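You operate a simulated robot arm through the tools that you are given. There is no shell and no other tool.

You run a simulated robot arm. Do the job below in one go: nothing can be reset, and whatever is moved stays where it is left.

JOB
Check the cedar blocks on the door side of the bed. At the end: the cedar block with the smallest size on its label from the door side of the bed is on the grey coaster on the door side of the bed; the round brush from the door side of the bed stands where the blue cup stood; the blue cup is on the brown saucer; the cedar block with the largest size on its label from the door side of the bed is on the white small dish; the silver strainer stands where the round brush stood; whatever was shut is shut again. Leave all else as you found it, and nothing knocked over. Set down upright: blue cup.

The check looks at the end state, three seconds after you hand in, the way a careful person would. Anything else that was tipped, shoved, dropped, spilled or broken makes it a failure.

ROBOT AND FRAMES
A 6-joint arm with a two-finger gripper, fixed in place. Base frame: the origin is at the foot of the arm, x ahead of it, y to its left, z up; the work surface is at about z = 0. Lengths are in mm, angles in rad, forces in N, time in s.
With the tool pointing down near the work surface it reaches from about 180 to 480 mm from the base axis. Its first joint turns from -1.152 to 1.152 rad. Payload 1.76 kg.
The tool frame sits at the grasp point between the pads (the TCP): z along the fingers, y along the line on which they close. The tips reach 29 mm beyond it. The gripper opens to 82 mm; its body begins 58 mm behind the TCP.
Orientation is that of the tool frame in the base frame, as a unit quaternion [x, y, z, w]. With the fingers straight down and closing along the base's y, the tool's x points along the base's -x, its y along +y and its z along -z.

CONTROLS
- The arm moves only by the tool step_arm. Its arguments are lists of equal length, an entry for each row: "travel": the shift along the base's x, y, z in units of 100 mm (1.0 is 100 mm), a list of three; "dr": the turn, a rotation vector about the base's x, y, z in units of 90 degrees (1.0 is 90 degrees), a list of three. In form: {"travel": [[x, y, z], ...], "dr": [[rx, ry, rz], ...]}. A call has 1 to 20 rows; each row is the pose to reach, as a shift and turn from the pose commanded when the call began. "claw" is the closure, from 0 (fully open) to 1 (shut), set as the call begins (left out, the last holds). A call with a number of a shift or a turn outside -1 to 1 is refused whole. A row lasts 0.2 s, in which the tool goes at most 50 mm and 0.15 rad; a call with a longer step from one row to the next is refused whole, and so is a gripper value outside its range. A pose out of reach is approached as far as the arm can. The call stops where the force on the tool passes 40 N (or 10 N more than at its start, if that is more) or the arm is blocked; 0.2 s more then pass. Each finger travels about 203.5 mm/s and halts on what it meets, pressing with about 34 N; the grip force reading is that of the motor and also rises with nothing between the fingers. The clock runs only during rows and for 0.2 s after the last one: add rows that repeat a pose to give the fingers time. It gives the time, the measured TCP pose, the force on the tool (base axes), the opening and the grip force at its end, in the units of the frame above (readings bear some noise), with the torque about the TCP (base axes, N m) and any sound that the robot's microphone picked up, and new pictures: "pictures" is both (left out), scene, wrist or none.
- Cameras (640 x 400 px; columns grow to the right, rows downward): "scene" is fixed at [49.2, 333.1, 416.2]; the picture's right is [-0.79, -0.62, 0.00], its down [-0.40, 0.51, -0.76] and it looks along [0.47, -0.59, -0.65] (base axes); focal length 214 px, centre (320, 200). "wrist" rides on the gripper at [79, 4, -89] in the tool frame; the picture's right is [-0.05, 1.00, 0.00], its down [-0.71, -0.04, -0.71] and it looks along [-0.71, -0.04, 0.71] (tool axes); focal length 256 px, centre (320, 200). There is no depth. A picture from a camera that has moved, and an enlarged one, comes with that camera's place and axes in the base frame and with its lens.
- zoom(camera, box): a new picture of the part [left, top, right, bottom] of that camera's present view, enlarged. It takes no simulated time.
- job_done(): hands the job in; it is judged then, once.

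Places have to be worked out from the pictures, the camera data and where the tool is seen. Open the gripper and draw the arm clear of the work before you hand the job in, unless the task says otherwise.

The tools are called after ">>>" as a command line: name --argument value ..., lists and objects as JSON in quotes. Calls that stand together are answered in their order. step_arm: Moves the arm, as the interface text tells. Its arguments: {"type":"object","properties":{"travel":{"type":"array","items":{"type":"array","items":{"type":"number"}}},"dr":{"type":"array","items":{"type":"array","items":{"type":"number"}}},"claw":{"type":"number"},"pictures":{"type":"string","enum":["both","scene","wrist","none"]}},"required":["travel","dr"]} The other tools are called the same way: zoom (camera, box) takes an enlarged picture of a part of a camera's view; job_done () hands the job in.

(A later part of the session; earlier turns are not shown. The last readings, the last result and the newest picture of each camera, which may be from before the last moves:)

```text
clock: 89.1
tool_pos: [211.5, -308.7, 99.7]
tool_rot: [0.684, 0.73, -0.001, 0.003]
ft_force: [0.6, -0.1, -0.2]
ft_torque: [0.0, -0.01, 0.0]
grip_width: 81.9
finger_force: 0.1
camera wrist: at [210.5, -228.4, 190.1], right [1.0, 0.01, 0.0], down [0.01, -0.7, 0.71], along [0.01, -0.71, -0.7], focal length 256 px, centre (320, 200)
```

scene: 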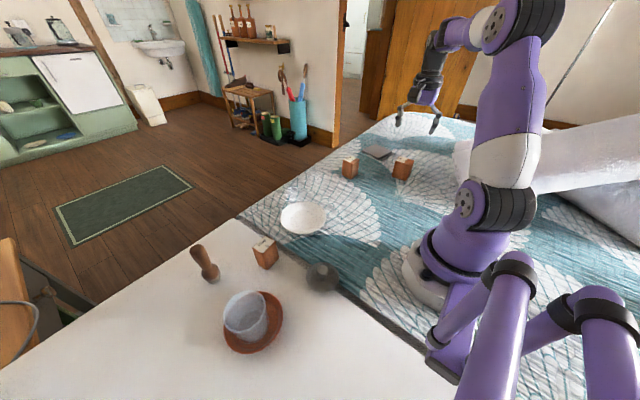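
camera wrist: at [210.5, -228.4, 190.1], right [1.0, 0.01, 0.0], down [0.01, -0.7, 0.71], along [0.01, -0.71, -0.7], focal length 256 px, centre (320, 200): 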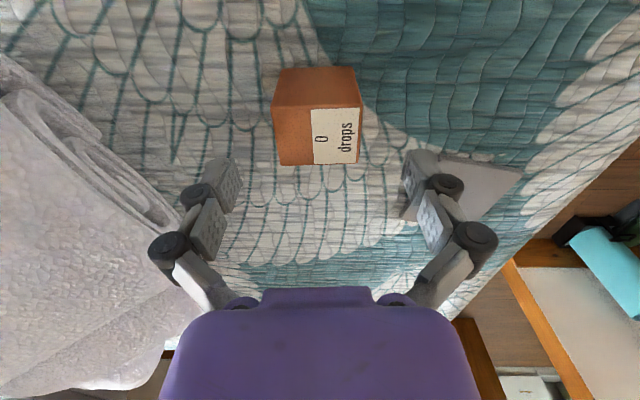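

Block centre is ~2 mm to the left; shifting and descending to z≈50.

>>> step_arm --travel '[[-0.02, 0, -0.1], [-0.02, 0, -0.25], [-0.02, 0, -0.4], [-0.02, 0, -0.5], [-0.02, 0, -0.5]]' --dr '[[0, 0, 0], [0, 0, 0], [0, 0, 0], [0, 0, 0], [0, 0, 0]]' --pictures "both"

```text
clock: 90.3
tool_pos: [208.7, -310.0, 50.7]
tool_rot: [0.684, 0.73, -0.001, 0.002]
ft_force: [0.6, -0.1, -0.2]
ft_torque: [0.03, -0.01, -0.04]
grip_width: 82.2
finger_force: 0.0
camera wrist: at [208.4, -228.7, 139.9], right [1.0, 0.01, 0.0], down [0.01, -0.7, 0.71], along [0.01, -0.71, -0.7], focal length 256 px, centre (320, 200)
```

scene: 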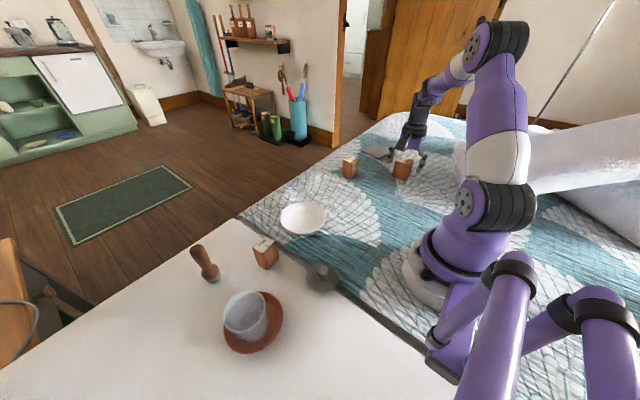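
wrist: 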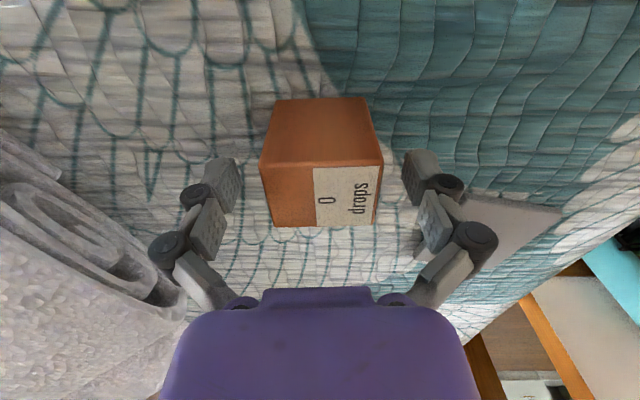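

Block centred in the grip. Closing.

>>> step_arm --travel '[[0, 0, 0], [0, 0, 0], [0, 0, 0]]' --dr '[[0, 0, 0], [0, 0, 0], [0, 0, 0]]' --claw 0.75 --pictures "wrist"

>>> step_arm --travel '[[0, 0, 0.05], [0, 0, 0.2], [0, 0, 0.4], [0, 0, 0.6], [0, 0, 0.8], [0, 0, 1.0], [0, 0, 1.0]]' --dr '[[0, 0, 0], [0, 0, 0], [0, 0, 0], [0, 0, 0], [0, 0, 0], [0, 0, 0], [0, 0, 0]]' --pictures "both"

```text
clock: 91.1
tool_pos: [209.9, -310.8, 50.7]
tool_rot: [0.684, 0.73, -0.001, 0.004]
ft_force: [3.1, 0.5, 18.4]
ft_torque: [0.02, -0.17, 0.01]
grip_width: 48.9
finger_force: 33.9
camera wrist: at [208.6, -229.0, 140.6], right [1.0, 0.01, 0.0], down [0.01, -0.7, 0.71], along [0.01, -0.71, -0.7], focal length 256 px, centre (320, 200)
```

wrist: 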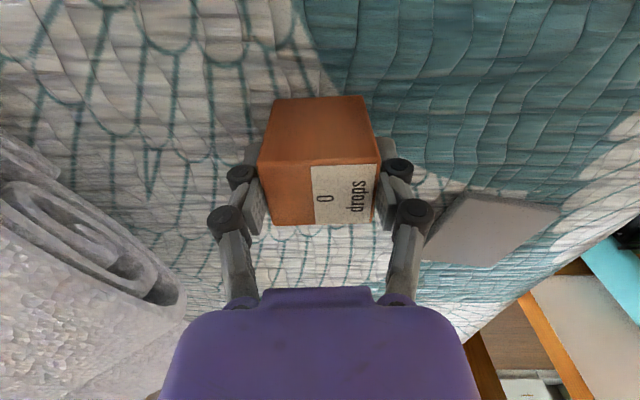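

```text
clock: 92.7
tool_pos: [208.8, -307.4, 150.9]
tool_rot: [0.684, 0.729, -0.001, 0.002]
ft_force: [0.1, -0.9, -0.5]
ft_torque: [0.02, 0.0, -0.01]
grip_width: 48.9
finger_force: 34.0
camera wrist: at [208.6, -226.9, 241.2], right [1.0, 0.01, 0.0], down [0.01, -0.7, 0.71], along [0.01, -0.71, -0.7], focal length 256 px, centre (320, 200)
```

scene: 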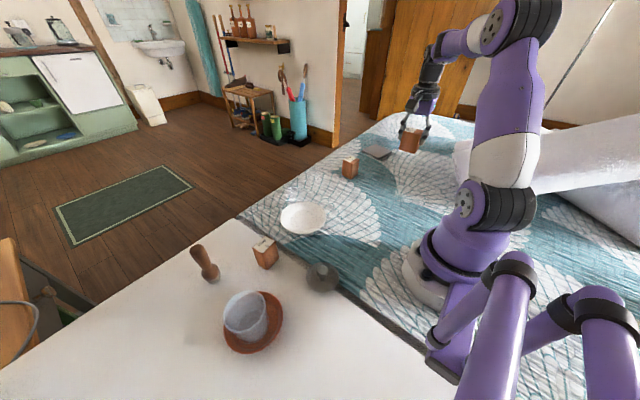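
wrist: 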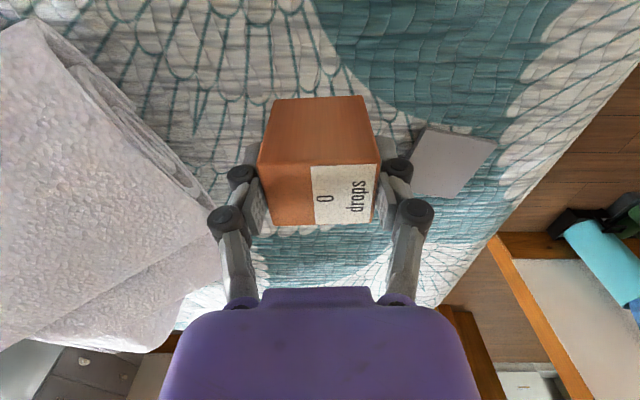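

B is held squarely. Carrying it towards the dish while turning the wrist back.

>>> step_arm --travel '[[0.1, 0.2, 0.05], [0.2, 0.45, 0.1], [0.3, 0.7, 0.1], [0.41, 0.97, 0.1]]' --dr '[[0, 0, 0.06], [0, 0, 0.12], [0, 0, 0.19], [0, 0, 0.25]]' --pictures "none"

>>> step_arm --travel '[[0.08, 0.25, 0], [0.16, 0.5, 0], [0.24, 0.75, 0], [0.3, 0.95, 0]]' --dr '[[0, 0, 0.06], [0, 0, 0.12], [0, 0, 0.19], [0, 0, 0.25]]' --pictures "none"

>>> step_arm --travel '[[0.03, 0.25, 0], [0.06, 0.5, 0], [0.09, 0.75, 0], [0.1, 0.95, 0]]' --dr '[[0, 0, 0.06], [0, 0, 0.12], [0, 0, 0.19], [0, 0, 0.25]]' --pictures "none"

>>> step_arm --travel '[[0, 0.2, 0], [0, 0.4, 0], [0, 0.6, 0], [0, 0.7, 0], [0, 0.7, 0]]' --dr '[[0, 0, 0.06], [0, 0, 0.12], [0, 0, 0.19], [0, 0, 0.25], [0, 0, 0.25]]' --pictures "both"

```text
clock: 93.7
tool_pos: [249.1, -210.0, 160.5]
tool_rot: [0.527, 0.85, -0.001, 0.003]
ft_force: [-0.6, -0.7, -0.2]
ft_torque: [-0.01, 0.04, -0.02]
grip_width: 49.0
finger_force: 34.0
```

```text
clock: 94.7
tool_pos: [280.5, -115.5, 160.5]
tool_rot: [0.352, 0.936, 0.0, 0.004]
ft_force: [0.1, -0.1, 0.1]
ft_torque: [-0.01, 0.04, -0.01]
grip_width: 48.6
finger_force: 34.4
```

```text
clock: 95.7
tool_pos: [288.5, -22.1, 162.9]
tool_rot: [0.162, 0.987, 0.001, 0.001]
ft_force: [0.4, 0.3, -0.3]
ft_torque: [0.02, -0.01, 0.02]
grip_width: 48.9
finger_force: 33.3
```

```text
clock: 96.9
tool_pos: [289.9, 46.8, 161.6]
tool_rot: [-0.033, 0.999, 0.001, 0.002]
ft_force: [0.0, 0.3, -0.6]
ft_torque: [0.03, -0.01, 0.01]
grip_width: 48.8
finger_force: 33.7
camera wrist: at [209.7, 47.3, 250.0], right [-0.01, 1.0, 0.0], down [0.7, 0.01, 0.71], along [0.71, 0.01, -0.7], focal length 256 px, centre (320, 200)
```

scene: 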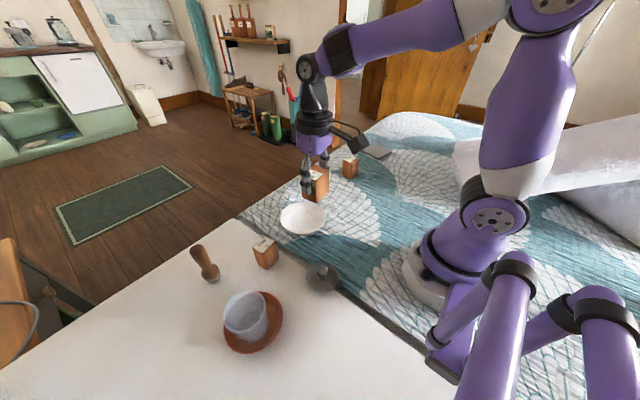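
wrist: 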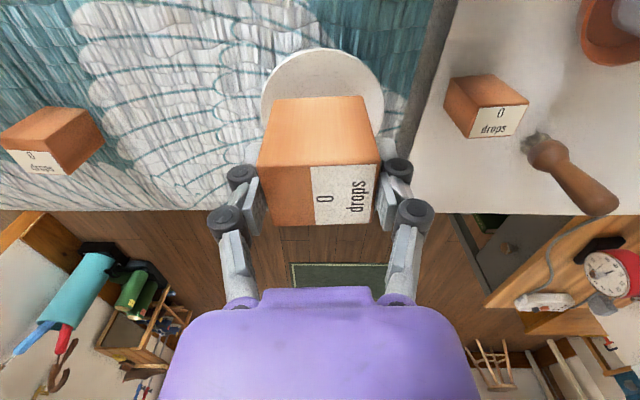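

Dish centre measures about (328,50.5). Moving over it and lowering to ~10 mm above the dish floor.

>>> step_arm --travel '[[0.2, 0.01, 0], [0.39, 0.02, 0], [0.39, 0.02, -0.2], [0.39, 0.02, -0.4], [0.39, 0.02, -0.6], [0.39, 0.02, -0.75], [0.39, 0.02, -0.75]]' --dr '[[0, 0, 0], [0, 0, 0], [0, 0, 0], [0, 0, 0], [0, 0, 0], [0, 0, 0], [0, 0, 0]]' --pictures "both"

>>> zoom --camera "scene" --box '[260, 150, 350, 245]'

```text
clock: 98.5
tool_pos: [328.3, 49.7, 84.1]
tool_rot: [-0.032, 0.999, 0.002, 0.002]
ft_force: [0.1, -0.3, -0.1]
ft_torque: [-0.01, 0.0, 0.01]
grip_width: 48.9
finger_force: 34.4
camera wrist: at [249.2, 49.8, 174.8], right [-0.01, 1.0, 0.0], down [0.7, 0.01, 0.71], along [0.71, 0.01, -0.7], focal length 256 px, centre (320, 200)
```

scene: 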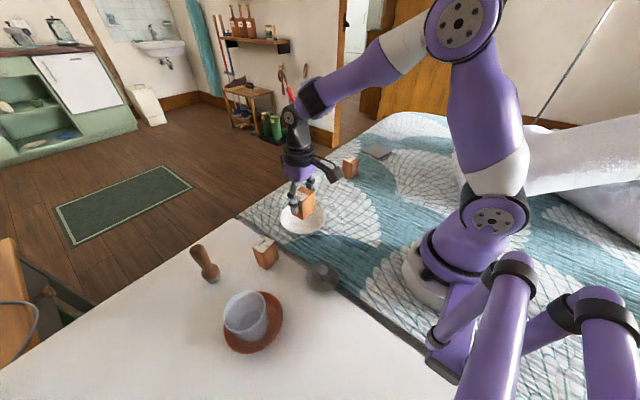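
wrist: 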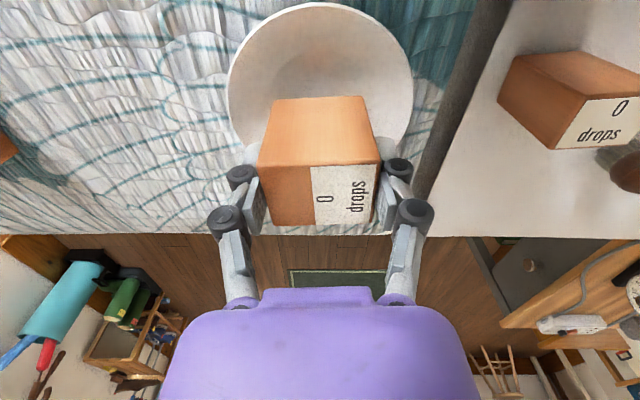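

```text
4.21 times, centred on (305, 198) of scene
camera zoom: at [49.2, 333.1, 416.2], right [-0.79, -0.62, 0.0], down [-0.4, 0.51, -0.76], along [0.47, -0.59, -0.65], focal length 903 px, centre (383, 210)
```

zoom: 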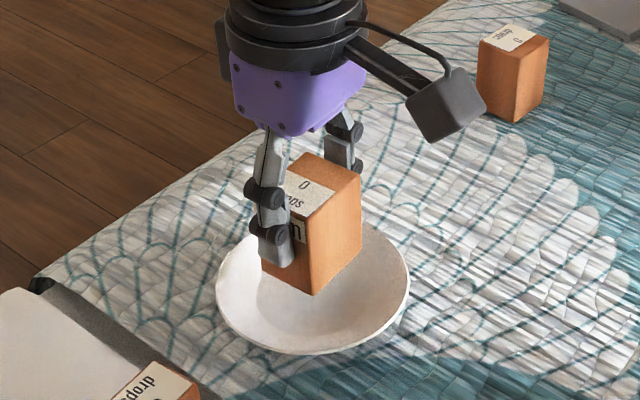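

Block is centred over the dish. Lowering 24 mm, then in small steps.

>>> step_arm --travel '[[0, 0, -0.1], [0, 0, -0.2], [0, 0, -0.24], [0, 0, -0.24]]' --dr '[[0, 0, 0], [0, 0, 0], [0, 0, 0], [0, 0, 0]]' --pictures "none"

>>> step_arm --travel '[[0, 0, -0.01], [0, 0, -0.02], [0, 0, -0.02]]' --dr '[[0, 0, 0], [0, 0, 0], [0, 0, 0]]' --pictures "none"

```text
clock: 99.5
tool_pos: [328.1, 50.3, 62.1]
tool_rot: [-0.032, 0.999, 0.001, 0.001]
ft_force: [-0.3, 0.2, 0.0]
ft_torque: [-0.01, 0.0, 0.0]
grip_width: 48.9
finger_force: 34.1
```

```text
clock: 100.3
tool_pos: [328.7, 50.9, 60.8]
tool_rot: [-0.032, 0.999, 0.002, 0.002]
ft_force: [0.1, -0.2, 0.5]
ft_torque: [-0.04, 0.01, -0.03]
grip_width: 49.1
finger_force: 33.9
```

No contact yet at z≈60; another 2 mm.

>>> step_arm --travel '[[0, 0, -0.01], [0, 0, -0.02], [0, 0, -0.02]]' --dr '[[0, 0, 0], [0, 0, 0], [0, 0, 0]]' --pictures "none"

```text
clock: 101.1
tool_pos: [327.3, 50.5, 58.0]
tool_rot: [-0.032, 0.999, 0.0, 0.002]
ft_force: [-0.6, -0.5, -1.0]
ft_torque: [-0.01, 0.0, -0.02]
grip_width: 48.9
finger_force: 34.4
```

Still free; 1.5 mm more.

>>> step_arm --travel '[[0, 0, -0.008], [0, 0, -0.015], [0, 0, -0.015]]' --dr '[[0, 0, 0], [0, 0, 0], [0, 0, 0]]' --pictures "none"

```text
clock: 101.9
tool_pos: [329.5, 50.6, 57.2]
tool_rot: [-0.032, 0.999, 0.001, 0.003]
ft_force: [-3.0, 0.1, 16.4]
ft_torque: [0.03, 0.12, 0.02]
grip_width: 48.9
finger_force: 34.0
```

Contact (16 N) at z≈57. Releasing the block in the dish.

>>> step_arm --travel '[[0, 0, 0], [0, 0, 0]]' --dr '[[0, 0, 0], [0, 0, 0]]' --claw 0.2 --pictures "wrist"

>>> zoom --camera "scene" --box '[260, 150, 350, 245]'

```text
clock: 102.5
tool_pos: [330.7, 49.8, 55.9]
tool_rot: [-0.033, 0.999, 0.001, 0.002]
ft_force: [0.3, -0.2, -0.9]
ft_torque: [0.0, -0.02, -0.01]
grip_width: 65.5
finger_force: 0.0
camera wrist: at [249.4, 50.2, 146.1], right [-0.01, 1.0, 0.0], down [0.7, 0.01, 0.71], along [0.71, 0.01, -0.7], focal length 256 px, centre (320, 200)
```

wrist: 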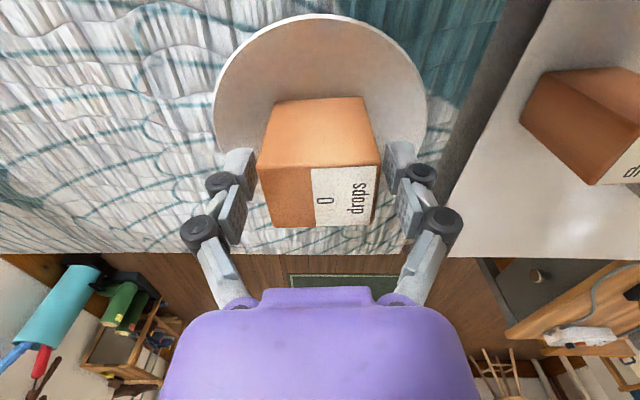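

```text
4.21 times, centred on (305, 198) of scene
camera zoom: at [49.2, 333.1, 416.2], right [-0.79, -0.62, 0.0], down [-0.4, 0.51, -0.76], along [0.47, -0.59, -0.65], focal length 903 px, centre (383, 210)
```

zoom: 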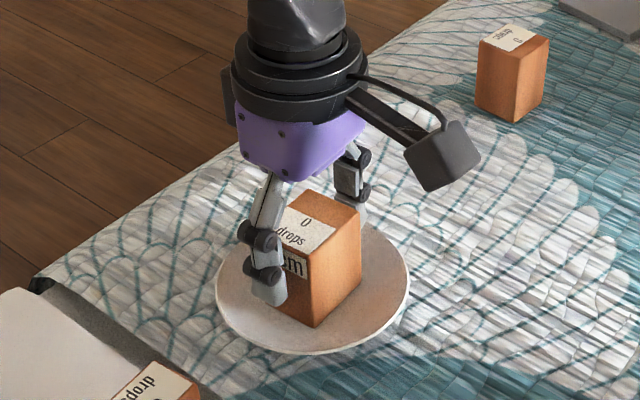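

Block B sits upright in the dish. Rising straight up.

>>> step_arm --travel '[[0, 0, 0.1], [0, 0, 0.3], [0, 0, 0.55], [0, 0, 0.8], [0, 0, 1.0], [0, 0, 1.0]]' --dr '[[0, 0, 0], [0, 0, 0], [0, 0, 0], [0, 0, 0], [0, 0, 0], [0, 0, 0]]' --pictures "both"

>>> zoom --camera "wrist" --box '[400, 60, 580, 190]'

```text
clock: 103.9
tool_pos: [329.1, 49.4, 155.1]
tool_rot: [-0.033, 0.999, 0.001, 0.002]
ft_force: [-0.1, -0.4, -0.3]
ft_torque: [0.0, -0.01, 0.02]
grip_width: 65.8
finger_force: 0.0
camera wrist: at [249.5, 50.3, 245.6], right [-0.01, 1.0, 0.0], down [0.7, 0.01, 0.71], along [0.71, 0.01, -0.7], focal length 256 px, centre (320, 200)
```

scene: 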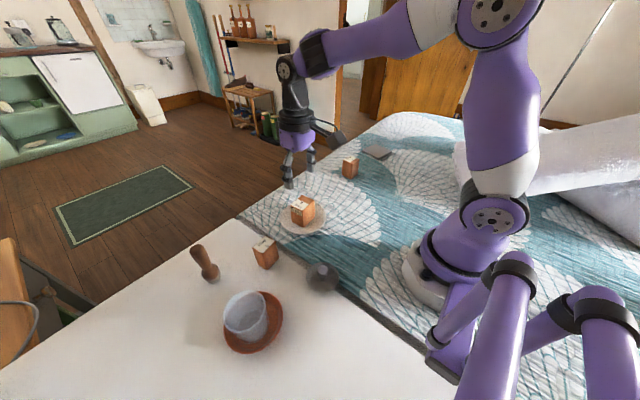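
wrist: 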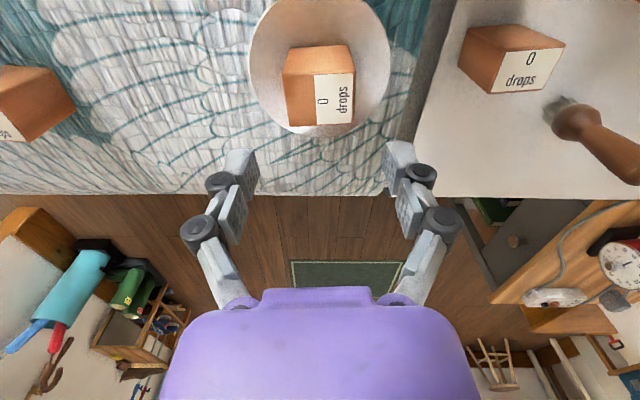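

```text
3.08 times, centred on (490, 125) of wrist
camera zoom: at [249.5, 50.3, 245.6], right [-0.01, 1.0, 0.0], down [0.7, 0.01, 0.71], along [0.71, 0.01, -0.7], focal length 788 px, centre (-203, 431)
```

zoom: 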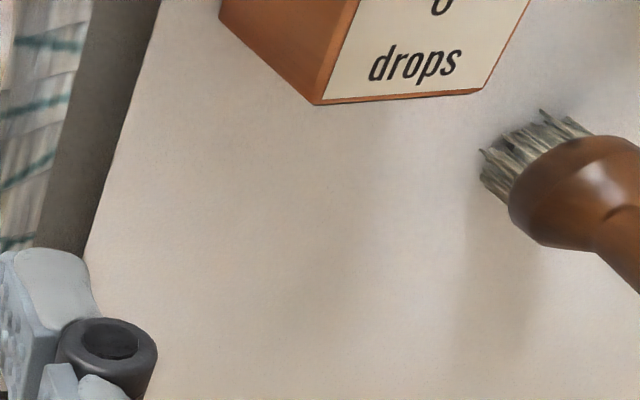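

Dish with B is fine. Zooming on block C to get its exact place and yaw for the tilted grasp.

>>> zoom --camera "wrist" --box '[445, 10, 585, 105]'

>>> zoom --camera "scene" --box '[235, 220, 295, 280]'

```text
4.21 times, centred on (515, 58) of wrist
camera zoom: at [249.5, 50.3, 245.6], right [-0.01, 1.0, 0.0], down [0.7, 0.01, 0.71], along [0.71, 0.01, -0.7], focal length 1078 px, centre (-501, 800)
```

zoom: 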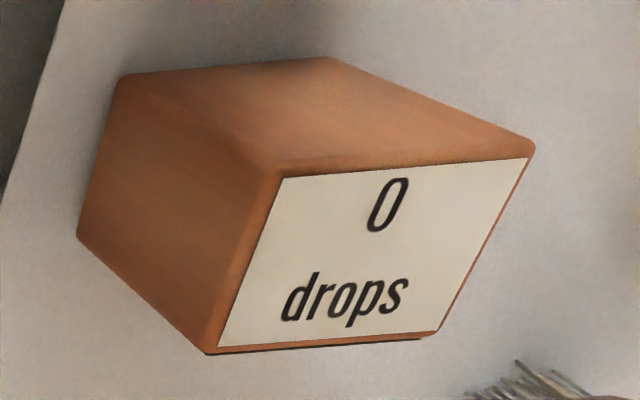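

```text
6.67 times, centred on (265, 250) of scene
camera zoom: at [49.2, 333.1, 416.2], right [-0.79, -0.62, 0.0], down [-0.4, 0.51, -0.76], along [0.47, -0.59, -0.65], focal length 1430 px, centre (687, -133)
```

zoom: 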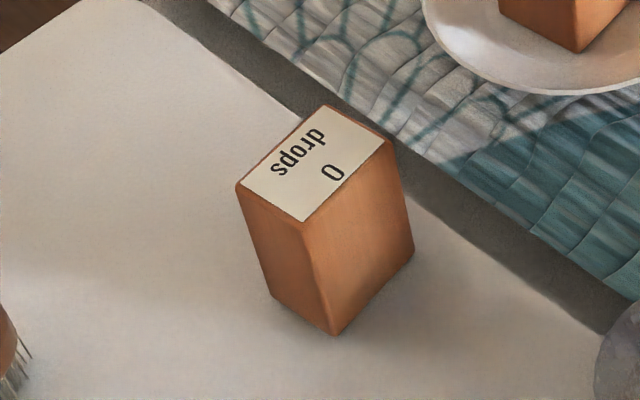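

C's yaw is ~5.4°, about 38.6×28.7 mm, near (310,193). I'll go above it with open fingers to refine before tilting.

>>> step_arm --travel '[[0, 0.1, 0.1], [-0.05, 0.3, 0.15], [-0.1, 0.55, 0.15], [-0.15, 0.8, 0.15], [-0.19, 1.0, 0.15]]' --dr '[[0, 0, 0], [0, 0, 0], [0, 0, 0.01], [0, 0, 0.018], [0, 0, 0.018]]' --claw 0 --pictures "none"

>>> step_arm --travel '[[0, 0.2, 0], [0, 0.42, 0], [0, 0.42, 0], [0, 0.42, 0]]' --dr '[[0, 0, 0], [0, 0, 0], [0, 0, 0], [0, 0, 0]]' --pictures "both"

>>> zoom --camera "wrist" --box '[260, 20, 380, 120]'

```text
clock: 105.1
tool_pos: [312.8, 149.8, 172.7]
tool_rot: [-0.046, 0.999, 0.0, 0.003]
ft_force: [0.0, -0.2, 0.1]
ft_torque: [0.03, 0.0, -0.03]
grip_width: 82.0
finger_force: 0.2
```

```text
clock: 106.1
tool_pos: [311.3, 193.7, 171.6]
tool_rot: [-0.046, 0.999, 0.001, 0.002]
ft_force: [0.0, 0.5, 0.9]
ft_torque: [0.0, -0.02, -0.02]
grip_width: 81.9
finger_force: 0.1
camera wrist: at [231.6, 191.9, 260.4], right [-0.04, 1.0, 0.0], down [0.7, 0.03, 0.71], along [0.71, 0.03, -0.7], focal length 256 px, centre (320, 200)
```

scene: 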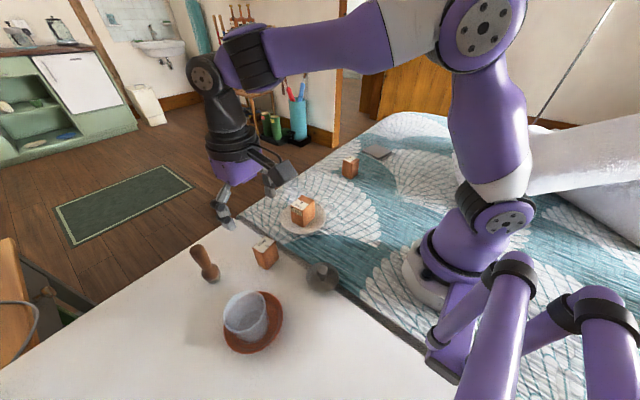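
wrist: 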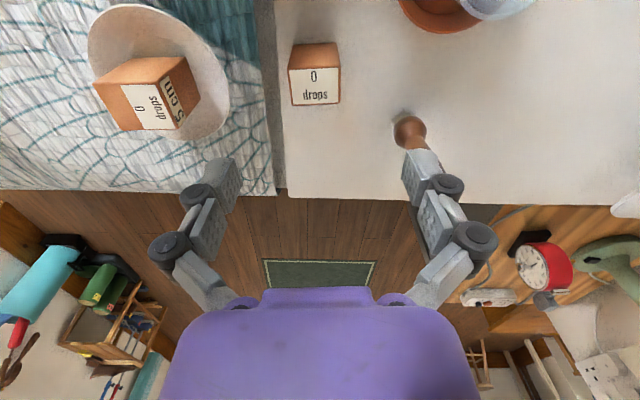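

```text
4.00 times, centred on (320, 70) of wrist
camera zoom: at [231.6, 191.9, 260.4], right [-0.04, 1.0, 0.0], down [0.7, 0.03, 0.71], along [0.71, 0.03, -0.7], focal length 1024 px, centre (320, 720)
```

zoom: 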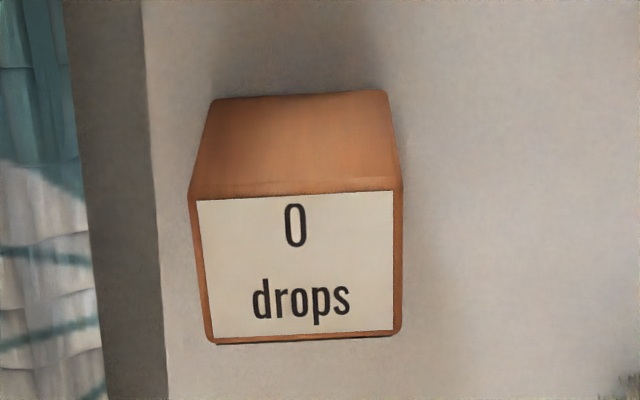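

C's centre is (311.2,191.4), yaw ~5.2°. I'll trim the position and tilt the tool 25° (fingers pointing outward, +x), then look.

>>> step_arm --travel '[[-0.01, -0.02, 0], [-0.022, -0.038, -0.1], [-0.022, -0.038, -0.2], [-0.022, -0.038, -0.3], [-0.022, -0.038, -0.4], [-0.022, -0.038, -0.4]]' --dr '[[0.006, -0.065, 0], [0.012, -0.13, 0], [0.018, -0.195, 0], [0.024, -0.26, 0], [0.0255, -0.2766, 0], [0.0255, -0.2766, 0]]' --pictures "both"

```text
clock: 107.5
tool_pos: [309.1, 187.7, 130.9]
tool_rot: [-0.045, 0.975, 0.01, 0.219]
ft_force: [-0.6, -0.9, -0.5]
ft_torque: [-0.01, 0.01, 0.01]
grip_width: 82.1
finger_force: 0.1
camera wrist: at [199.3, 182.9, 178.0], right [-0.04, 1.0, 0.02], down [0.34, -0.01, 0.94], along [0.94, 0.05, -0.34], focal length 256 px, centre (320, 200)
```

scene: 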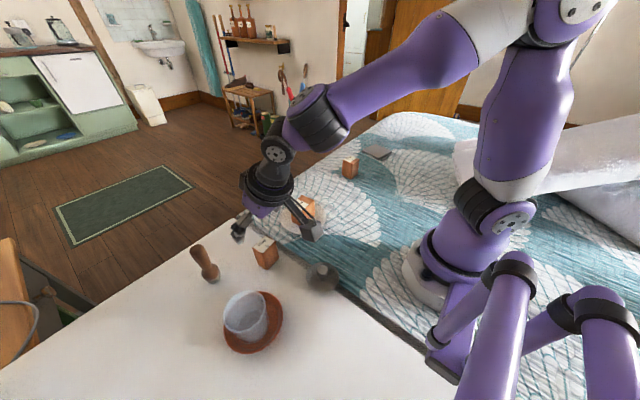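
wrist: 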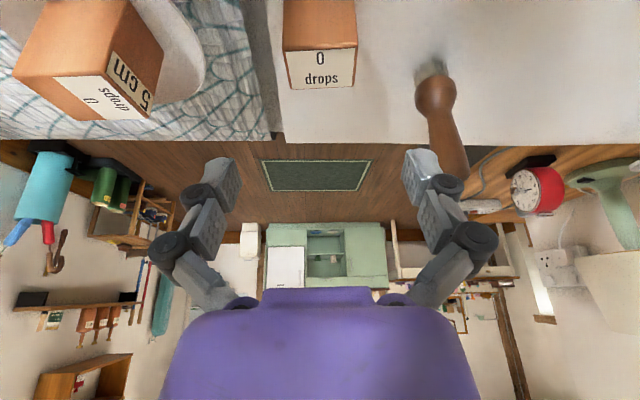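

Tilted and laterally centred on C (block mid-column ~321). Descending 60 mm.

>>> step_arm --travel '[[0, 0.005, -0.15], [0, 0.005, -0.3], [0, 0.005, -0.45], [0, 0.005, -0.6], [0, 0.005, -0.6]]' --dr '[[0, 0, 0], [0, 0, 0], [0, 0, 0], [0, 0, 0], [0, 0, 0]]' --pictures "both"

>>> zoom --camera "scene" --box '[210, 170, 350, 300]'

```text
clock: 108.7
tool_pos: [308.4, 187.9, 72.0]
tool_rot: [-0.046, 0.975, 0.011, 0.218]
ft_force: [0.0, -0.5, -0.7]
ft_torque: [-0.02, -0.04, 0.01]
grip_width: 82.1
finger_force: 0.1
camera wrist: at [198.3, 183.8, 120.1], right [-0.04, 1.0, 0.02], down [0.34, -0.01, 0.94], along [0.94, 0.05, -0.34], focal length 256 px, centre (320, 200)
```

scene: 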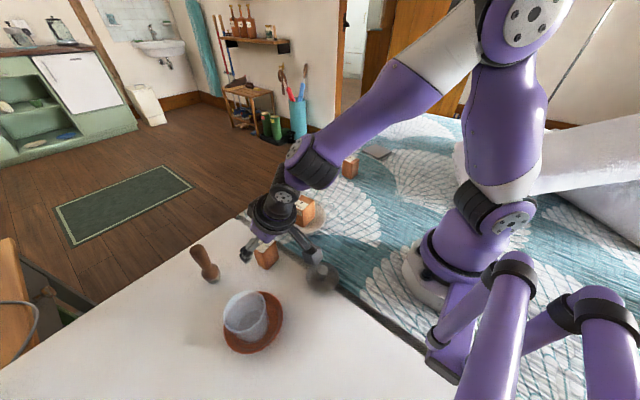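
wrist: 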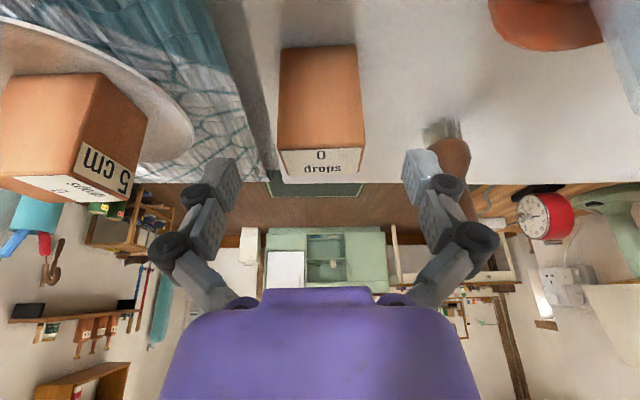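

```text
3.08 times, centred on (280, 235) of scene
camera zoom: at [49.2, 333.1, 416.2], right [-0.79, -0.62, 0.0], down [-0.4, 0.51, -0.76], along [0.47, -0.59, -0.65], focal length 660 px, centre (443, 92)
```

zoom: 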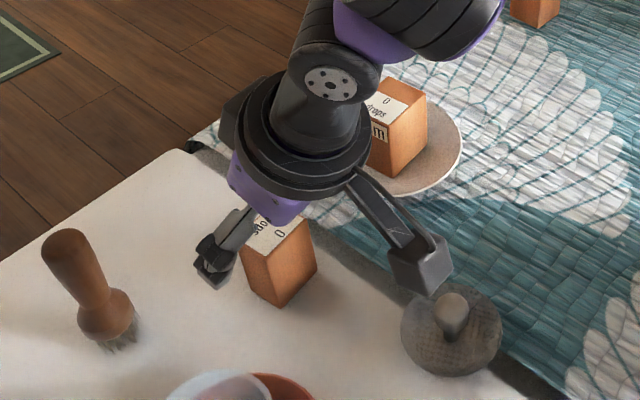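

Clear all round. Descending the last 29 mm to z≈44.

>>> step_arm --travel '[[0, 0, -0.1], [0, 0, -0.2], [0, 0, -0.285], [0, 0, -0.285]]' --dr '[[0, 0, 0], [0, 0, 0], [0, 0, 0], [0, 0, 0]]' --pictures "both"

>>> zoom --camera "scene" --box '[210, 200, 350, 320]'

```text
clock: 109.7
tool_pos: [307.1, 188.5, 43.3]
tool_rot: [-0.046, 0.975, 0.01, 0.218]
ft_force: [-0.1, -0.1, -0.2]
ft_torque: [0.02, 0.01, 0.02]
grip_width: 82.0
finger_force: 0.0
camera wrist: at [197.8, 182.8, 90.8], right [-0.04, 1.0, 0.02], down [0.34, -0.01, 0.94], along [0.94, 0.05, -0.34], focal length 256 px, centre (320, 200)
```

scene: 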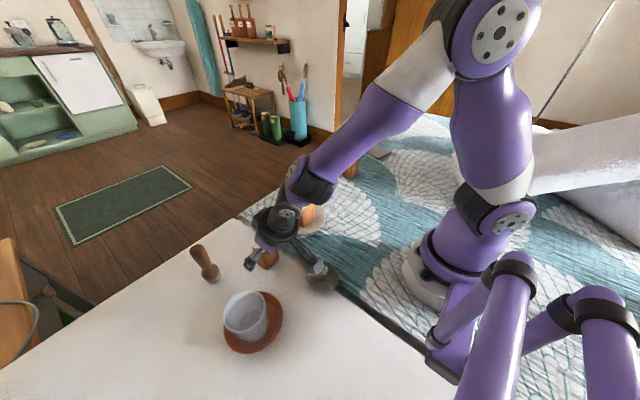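
wrist: 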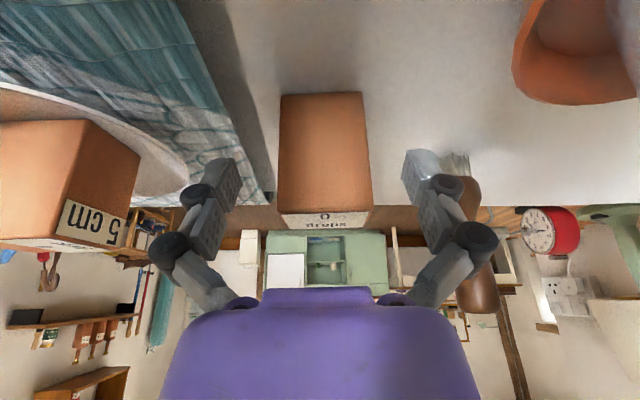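

```text
3.33 times, centred on (280, 260) of scene
camera zoom: at [49.2, 333.1, 416.2], right [-0.79, -0.62, 0.0], down [-0.4, 0.51, -0.76], along [0.47, -0.59, -0.65], focal length 715 px, centre (453, 0)
```

zoom: 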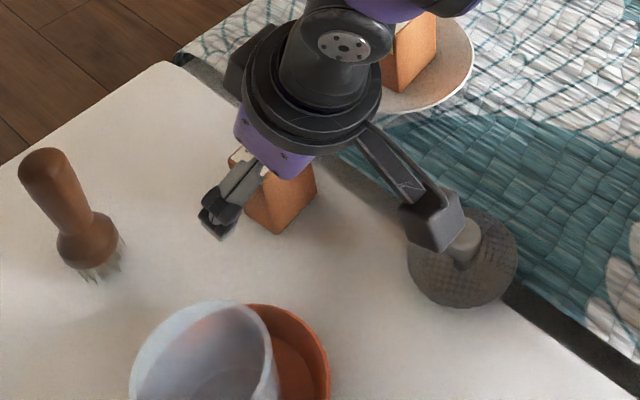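

Block C is between the fingers, no contact anywhere. Closing.

>>> step_arm --travel '[[0, 0, 0], [0, 0, 0], [0, 0, 0]]' --dr '[[0, 0, 0], [0, 0, 0], [0, 0, 0]]' --claw 0.8 --pictures "both"

>>> zoom --camera "scene" --box '[210, 200, 350, 320]'

```text
clock: 110.5
tool_pos: [308.5, 187.2, 44.4]
tool_rot: [-0.045, 0.974, 0.012, 0.22]
ft_force: [2.5, 3.3, 16.8]
ft_torque: [0.13, -0.2, -0.02]
grip_width: 38.9
finger_force: 34.3
camera wrist: at [198.5, 183.3, 91.4], right [-0.05, 1.0, 0.03], down [0.34, -0.01, 0.94], along [0.94, 0.05, -0.34], focal length 256 px, centre (320, 200)
```

scene: 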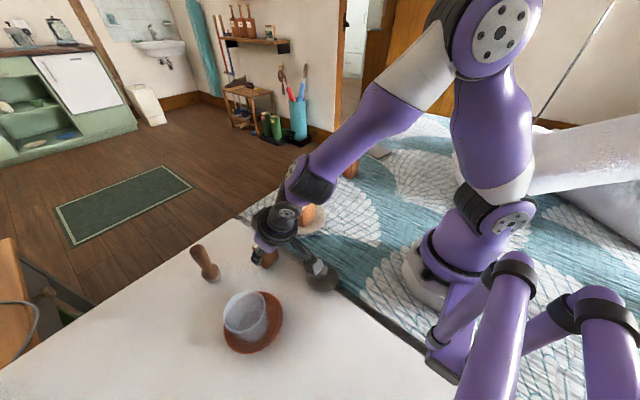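
wrist: 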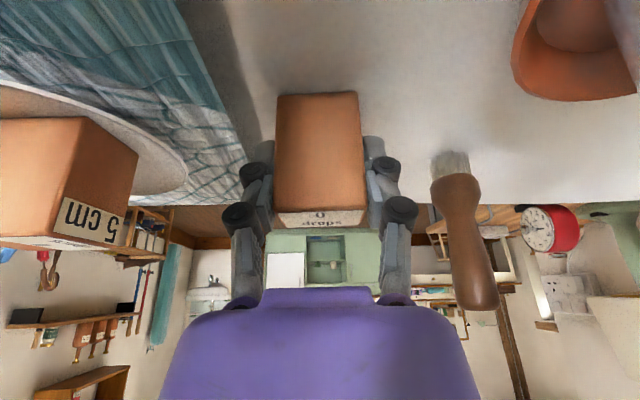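

```text
3.33 times, centred on (280, 260) of scene
camera zoom: at [49.1, 333.1, 416.3], right [-0.79, -0.62, 0.0], down [-0.4, 0.51, -0.76], along [0.47, -0.59, -0.65], focal length 715 px, centre (453, 0)
```

zoom: 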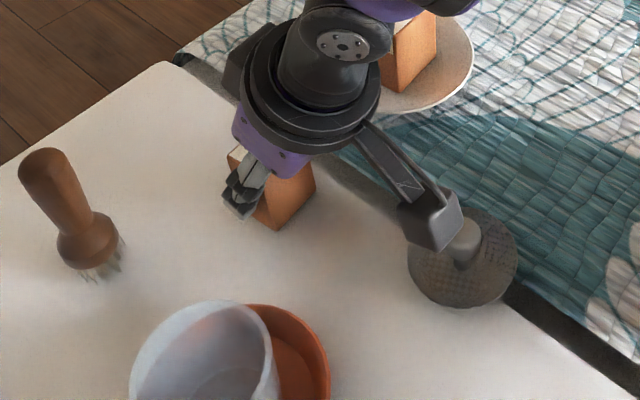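

C gripped (38.9 mm). Lifting 100 mm straight up, keeping the tilt.

>>> step_arm --travel '[[0, 0, 0.05], [0, 0, 0.2], [0, 0, 0.4], [0, 0, 0.6], [0, 0, 0.8], [0, 0, 1.0], [0, 0, 1.0]]' --dr '[[0, 0, 0], [0, 0, 0], [0, 0, 0], [0, 0, 0], [0, 0, 0], [0, 0, 0], [0, 0, 0]]' --pictures "both"

>>> zoom --camera "scene" --box '[210, 150, 350, 270]'

```text
clock: 112.1
tool_pos: [308.5, 189.0, 144.6]
tool_rot: [-0.046, 0.975, 0.01, 0.218]
ft_force: [0.6, 0.4, -1.1]
ft_torque: [0.01, -0.03, 0.0]
grip_width: 38.7
finger_force: 33.5
camera wrist: at [197.8, 183.5, 191.4], right [-0.05, 1.0, 0.02], down [0.34, -0.01, 0.94], along [0.94, 0.05, -0.34], focal length 256 px, centre (320, 200)
```

scene: 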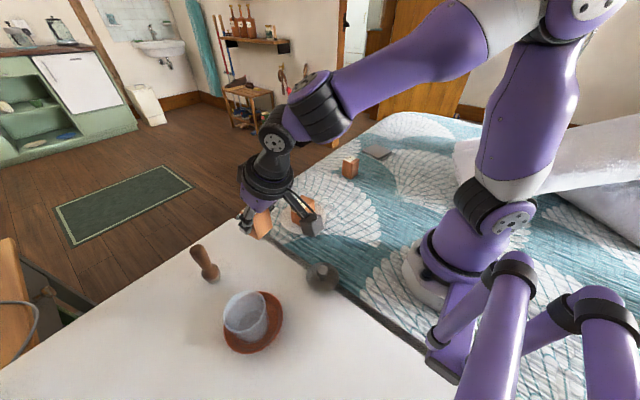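
wrist: 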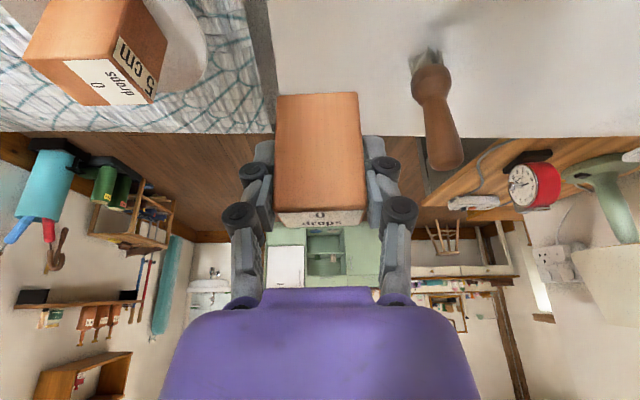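

```text
3.33 times, centred on (280, 210) of scene
camera zoom: at [49.2, 333.1, 416.2], right [-0.79, -0.62, 0.0], down [-0.4, 0.51, -0.76], along [0.47, -0.59, -0.65], focal length 715 px, centre (453, 167)
```

zoom: 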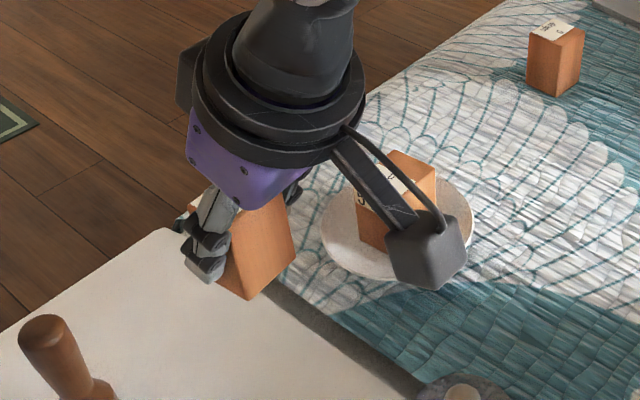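

C is held upright, its base ~100 mm up. Carrying it in stages to the -y side, turning the wrist to the radial direction of the coaster.

>>> step_arm --travel '[[0.02, -0.2, 0], [0.04, -0.45, 0], [0.06, -0.7, 0], [0.07, -0.95, 0]]' --dr '[[0, 0, -0.015], [0, 0, -0.03], [0, 0, -0.045], [0, 0, -0.06]]' --pictures "none"

>>> step_arm --travel '[[0, -0.25, 0], [0, -0.5, 0], [0, -0.75, 0], [0, -0.95, 0]]' --dr '[[0, 0, -0.018], [0, 0, -0.036], [0, 0, -0.054], [0, 0, -0.07]]' --pictures "none"

>>> step_arm --travel '[[-0.01, -0.25, 0], [-0.02, -0.5, 0], [-0.04, -0.75, 0], [-0.05, -0.95, 0]]' --dr '[[0, 0, -0.025], [0, 0, -0.05], [0, 0, -0.075], [0, 0, -0.1]]' --pictures "none"

>>> step_arm --travel '[[-0.025, -0.25, 0], [-0.05, -0.5, 0], [-0.075, -0.75, 0], [-0.1, -0.95, 0]]' --dr '[[0, 0, -0.033], [0, 0, -0.066], [0, 0, -0.1], [0, 0, -0.13]]' --pictures "both"

```text
clock: 113.1
tool_pos: [315.1, 96.0, 141.7]
tool_rot: [0.0, 0.976, -0.001, 0.219]
ft_force: [-0.5, -0.1, -0.1]
ft_torque: [0.02, 0.02, -0.03]
grip_width: 38.7
finger_force: 34.0
```

```text
clock: 114.1
tool_pos: [313.6, -2.8, 145.9]
tool_rot: [0.054, 0.974, -0.012, 0.218]
ft_force: [-0.3, 0.4, 0.1]
ft_torque: [0.03, -0.03, 0.0]
grip_width: 38.8
finger_force: 34.0
```

```text
clock: 115.1
tool_pos: [309.2, -95.1, 143.0]
tool_rot: [0.131, 0.967, -0.03, 0.216]
ft_force: [-0.2, 0.1, -0.1]
ft_torque: [-0.01, -0.03, 0.03]
grip_width: 38.7
finger_force: 34.1
```

```text
clock: 116.1
tool_pos: [302.2, -189.2, 143.7]
tool_rot: [0.229, 0.949, -0.051, 0.213]
ft_force: [-0.2, -0.5, -0.8]
ft_torque: [0.01, -0.06, -0.02]
grip_width: 38.6
finger_force: 33.7
camera wrist: at [205.8, -134.5, 190.6], right [0.5, 0.87, 0.02], down [0.28, -0.19, 0.94], along [0.82, -0.46, -0.34], focal length 256 px, centre (320, 200)
```

scene: 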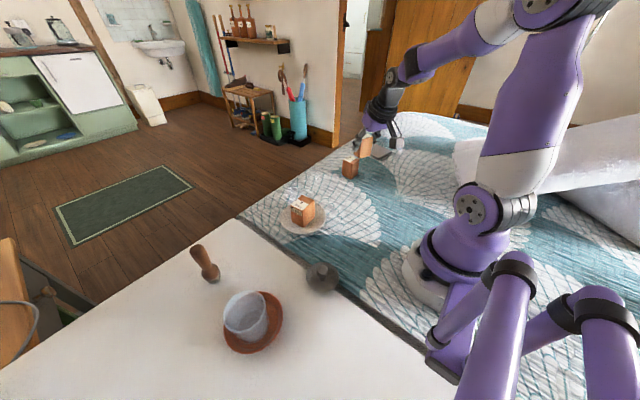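
wrist: 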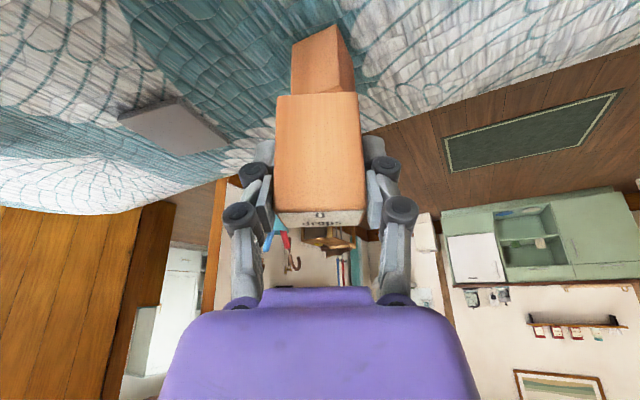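

On course, well above block A. Continuing towards the coaster.

>>> step_arm --travel '[[0, -0.25, 0], [0, -0.5, 0], [0, -0.75, 0], [0, -0.95, 0]]' --dr '[[0, 0, -0.033], [0, 0, -0.066], [0, 0, -0.1], [0, 0, -0.13]]' --pictures "none"

>>> step_arm --travel '[[0.06, -0.2, 0], [0.13, -0.45, -0.05], [0.2, -0.65, -0.1], [0.2, -0.65, -0.1], [0.2, -0.65, -0.1]]' --dr '[[0, 0, -0.04], [0, 0, -0.08], [0, 0, -0.1167], [0, 0, -0.1167], [0, 0, -0.1167]]' --pictures "both"

```text
clock: 117.1
tool_pos: [301.5, -284.8, 143.1]
tool_rot: [0.324, 0.921, -0.072, 0.206]
ft_force: [0.5, 0.0, -0.6]
ft_torque: [-0.01, -0.03, 0.0]
grip_width: 38.6
finger_force: 34.2
```

```text
clock: 118.3
tool_pos: [319.6, -351.9, 132.1]
tool_rot: [0.407, 0.887, -0.091, 0.198]
ft_force: [0.5, 0.7, 0.0]
ft_torque: [-0.04, 0.03, 0.01]
grip_width: 38.8
finger_force: 33.8
camera wrist: at [250.0, -263.6, 179.2], right [0.79, 0.61, 0.02], down [0.19, -0.28, 0.94], along [0.58, -0.74, -0.34], focal length 256 px, centre (320, 200)
```

scene: 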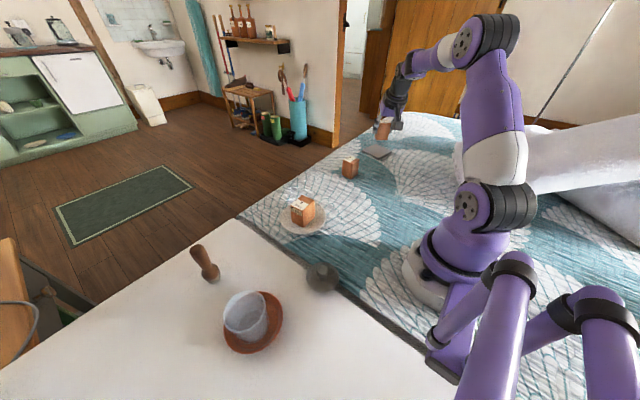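
wrist: 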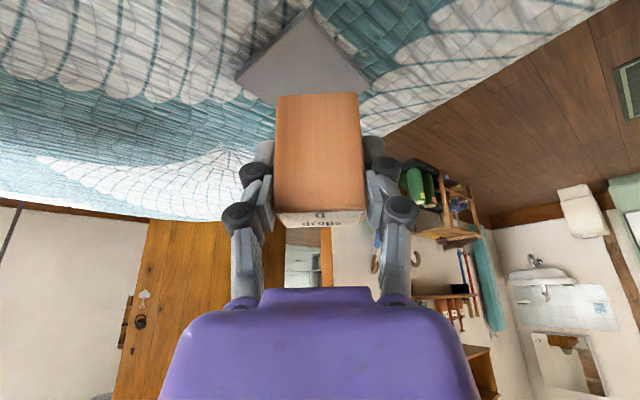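

Coaster corners re-measured consistently (centre (348.4,-405)). Moving C over it and lowering to ~15 mm above.

>>> step_arm --travel '[[0.1, -0.2, -0.05], [0.2, -0.38, -0.1], [0.279, -0.537, -0.2], [0.279, -0.537, -0.35], [0.279, -0.537, -0.5], [0.279, -0.537, -0.6], [0.279, -0.537, -0.6]]' --dr '[[0, 0, 0], [0, 0, 0], [0, 0, 0], [0, 0, 0], [0, 0, 0], [0, 0, 0], [0, 0, 0]]' --pictures "both"

>>> zoom --camera "scene" --box '[340, 100, 430, 180]'

```text
clock: 119.9
tool_pos: [347.5, -404.3, 72.7]
tool_rot: [0.407, 0.887, -0.092, 0.198]
ft_force: [0.3, 1.1, 0.4]
ft_torque: [-0.02, 0.04, -0.01]
grip_width: 38.6
finger_force: 34.3
camera wrist: at [279.6, -317.3, 119.9], right [0.79, 0.62, 0.02], down [0.19, -0.28, 0.94], along [0.59, -0.74, -0.34], focal length 256 px, centre (320, 200)
```

scene: 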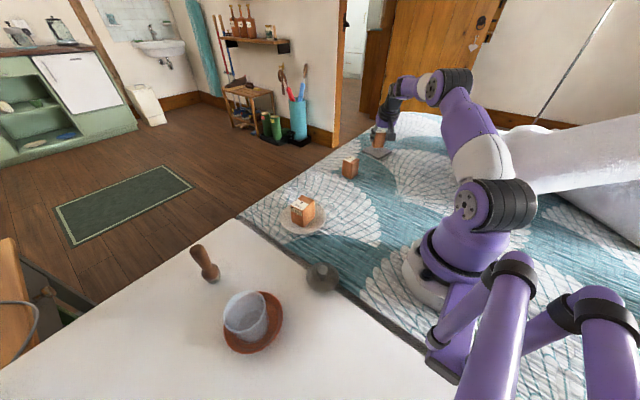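
wrist: 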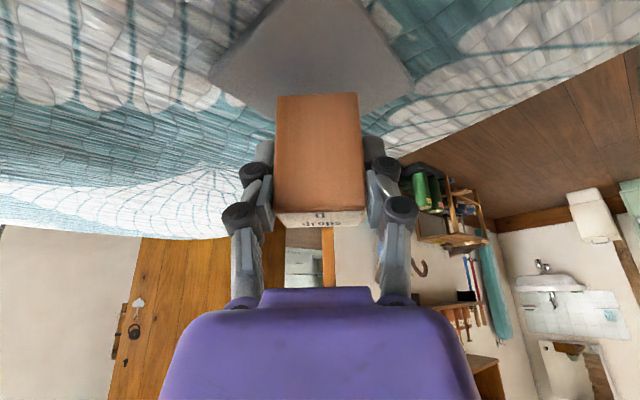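

```text
5.00 times, centred on (385, 140) of scene
camera zoom: at [49.2, 333.1, 416.2], right [-0.79, -0.62, 0.0], down [-0.4, 0.51, -0.76], along [0.47, -0.59, -0.65], focal length 1072 px, centre (-5, 500)
```

zoom: 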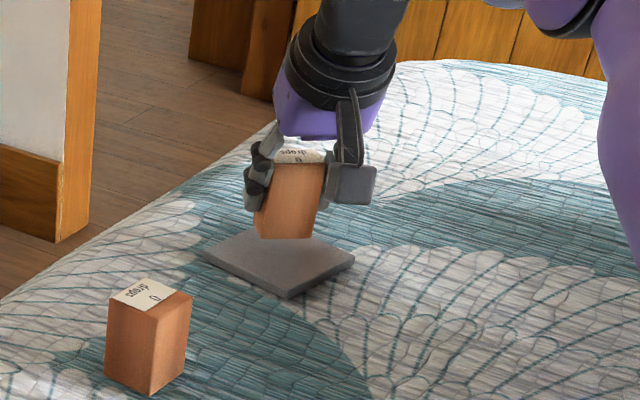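

C is over the coaster's centre (block ≈(350,-405)). Lowering 16 mm, then small steps.

>>> step_arm --travel '[[0, 0, -0.06], [0, 0, -0.12], [0, 0, -0.16], [0, 0, -0.16]]' --dr '[[0, 0, 0], [0, 0, 0], [0, 0, 0], [0, 0, 0]]' --pictures "none"

>>> step_arm --travel '[[0, 0, -0.01], [0, 0, -0.02], [0, 0, -0.02]]' --dr '[[0, 0, 0], [0, 0, 0], [0, 0, 0]]' --pictures "none"

```text
clock: 120.9
tool_pos: [348.8, -404.6, 55.0]
tool_rot: [0.407, 0.887, -0.091, 0.198]
ft_force: [0.2, -0.1, -0.2]
ft_torque: [0.01, 0.01, 0.03]
grip_width: 38.7
finger_force: 34.0
```

```text
clock: 121.7
tool_pos: [349.1, -403.6, 53.1]
tool_rot: [0.407, 0.887, -0.092, 0.199]
ft_force: [1.2, 1.0, -0.7]
ft_torque: [-0.01, -0.02, 0.0]
grip_width: 39.0
finger_force: 33.8
```

No contact at z≈54; another 1.5 mm.

>>> step_arm --travel '[[0, 0, -0.008], [0, 0, -0.015], [0, 0, -0.015]]' --dr '[[0, 0, 0], [0, 0, 0], [0, 0, 0]]' --pictures "none"

```text
clock: 122.5
tool_pos: [349.3, -404.4, 53.6]
tool_rot: [0.407, 0.887, -0.091, 0.2]
ft_force: [0.3, -0.7, 4.2]
ft_torque: [-0.14, -0.07, -0.01]
grip_width: 38.9
finger_force: 33.5
```

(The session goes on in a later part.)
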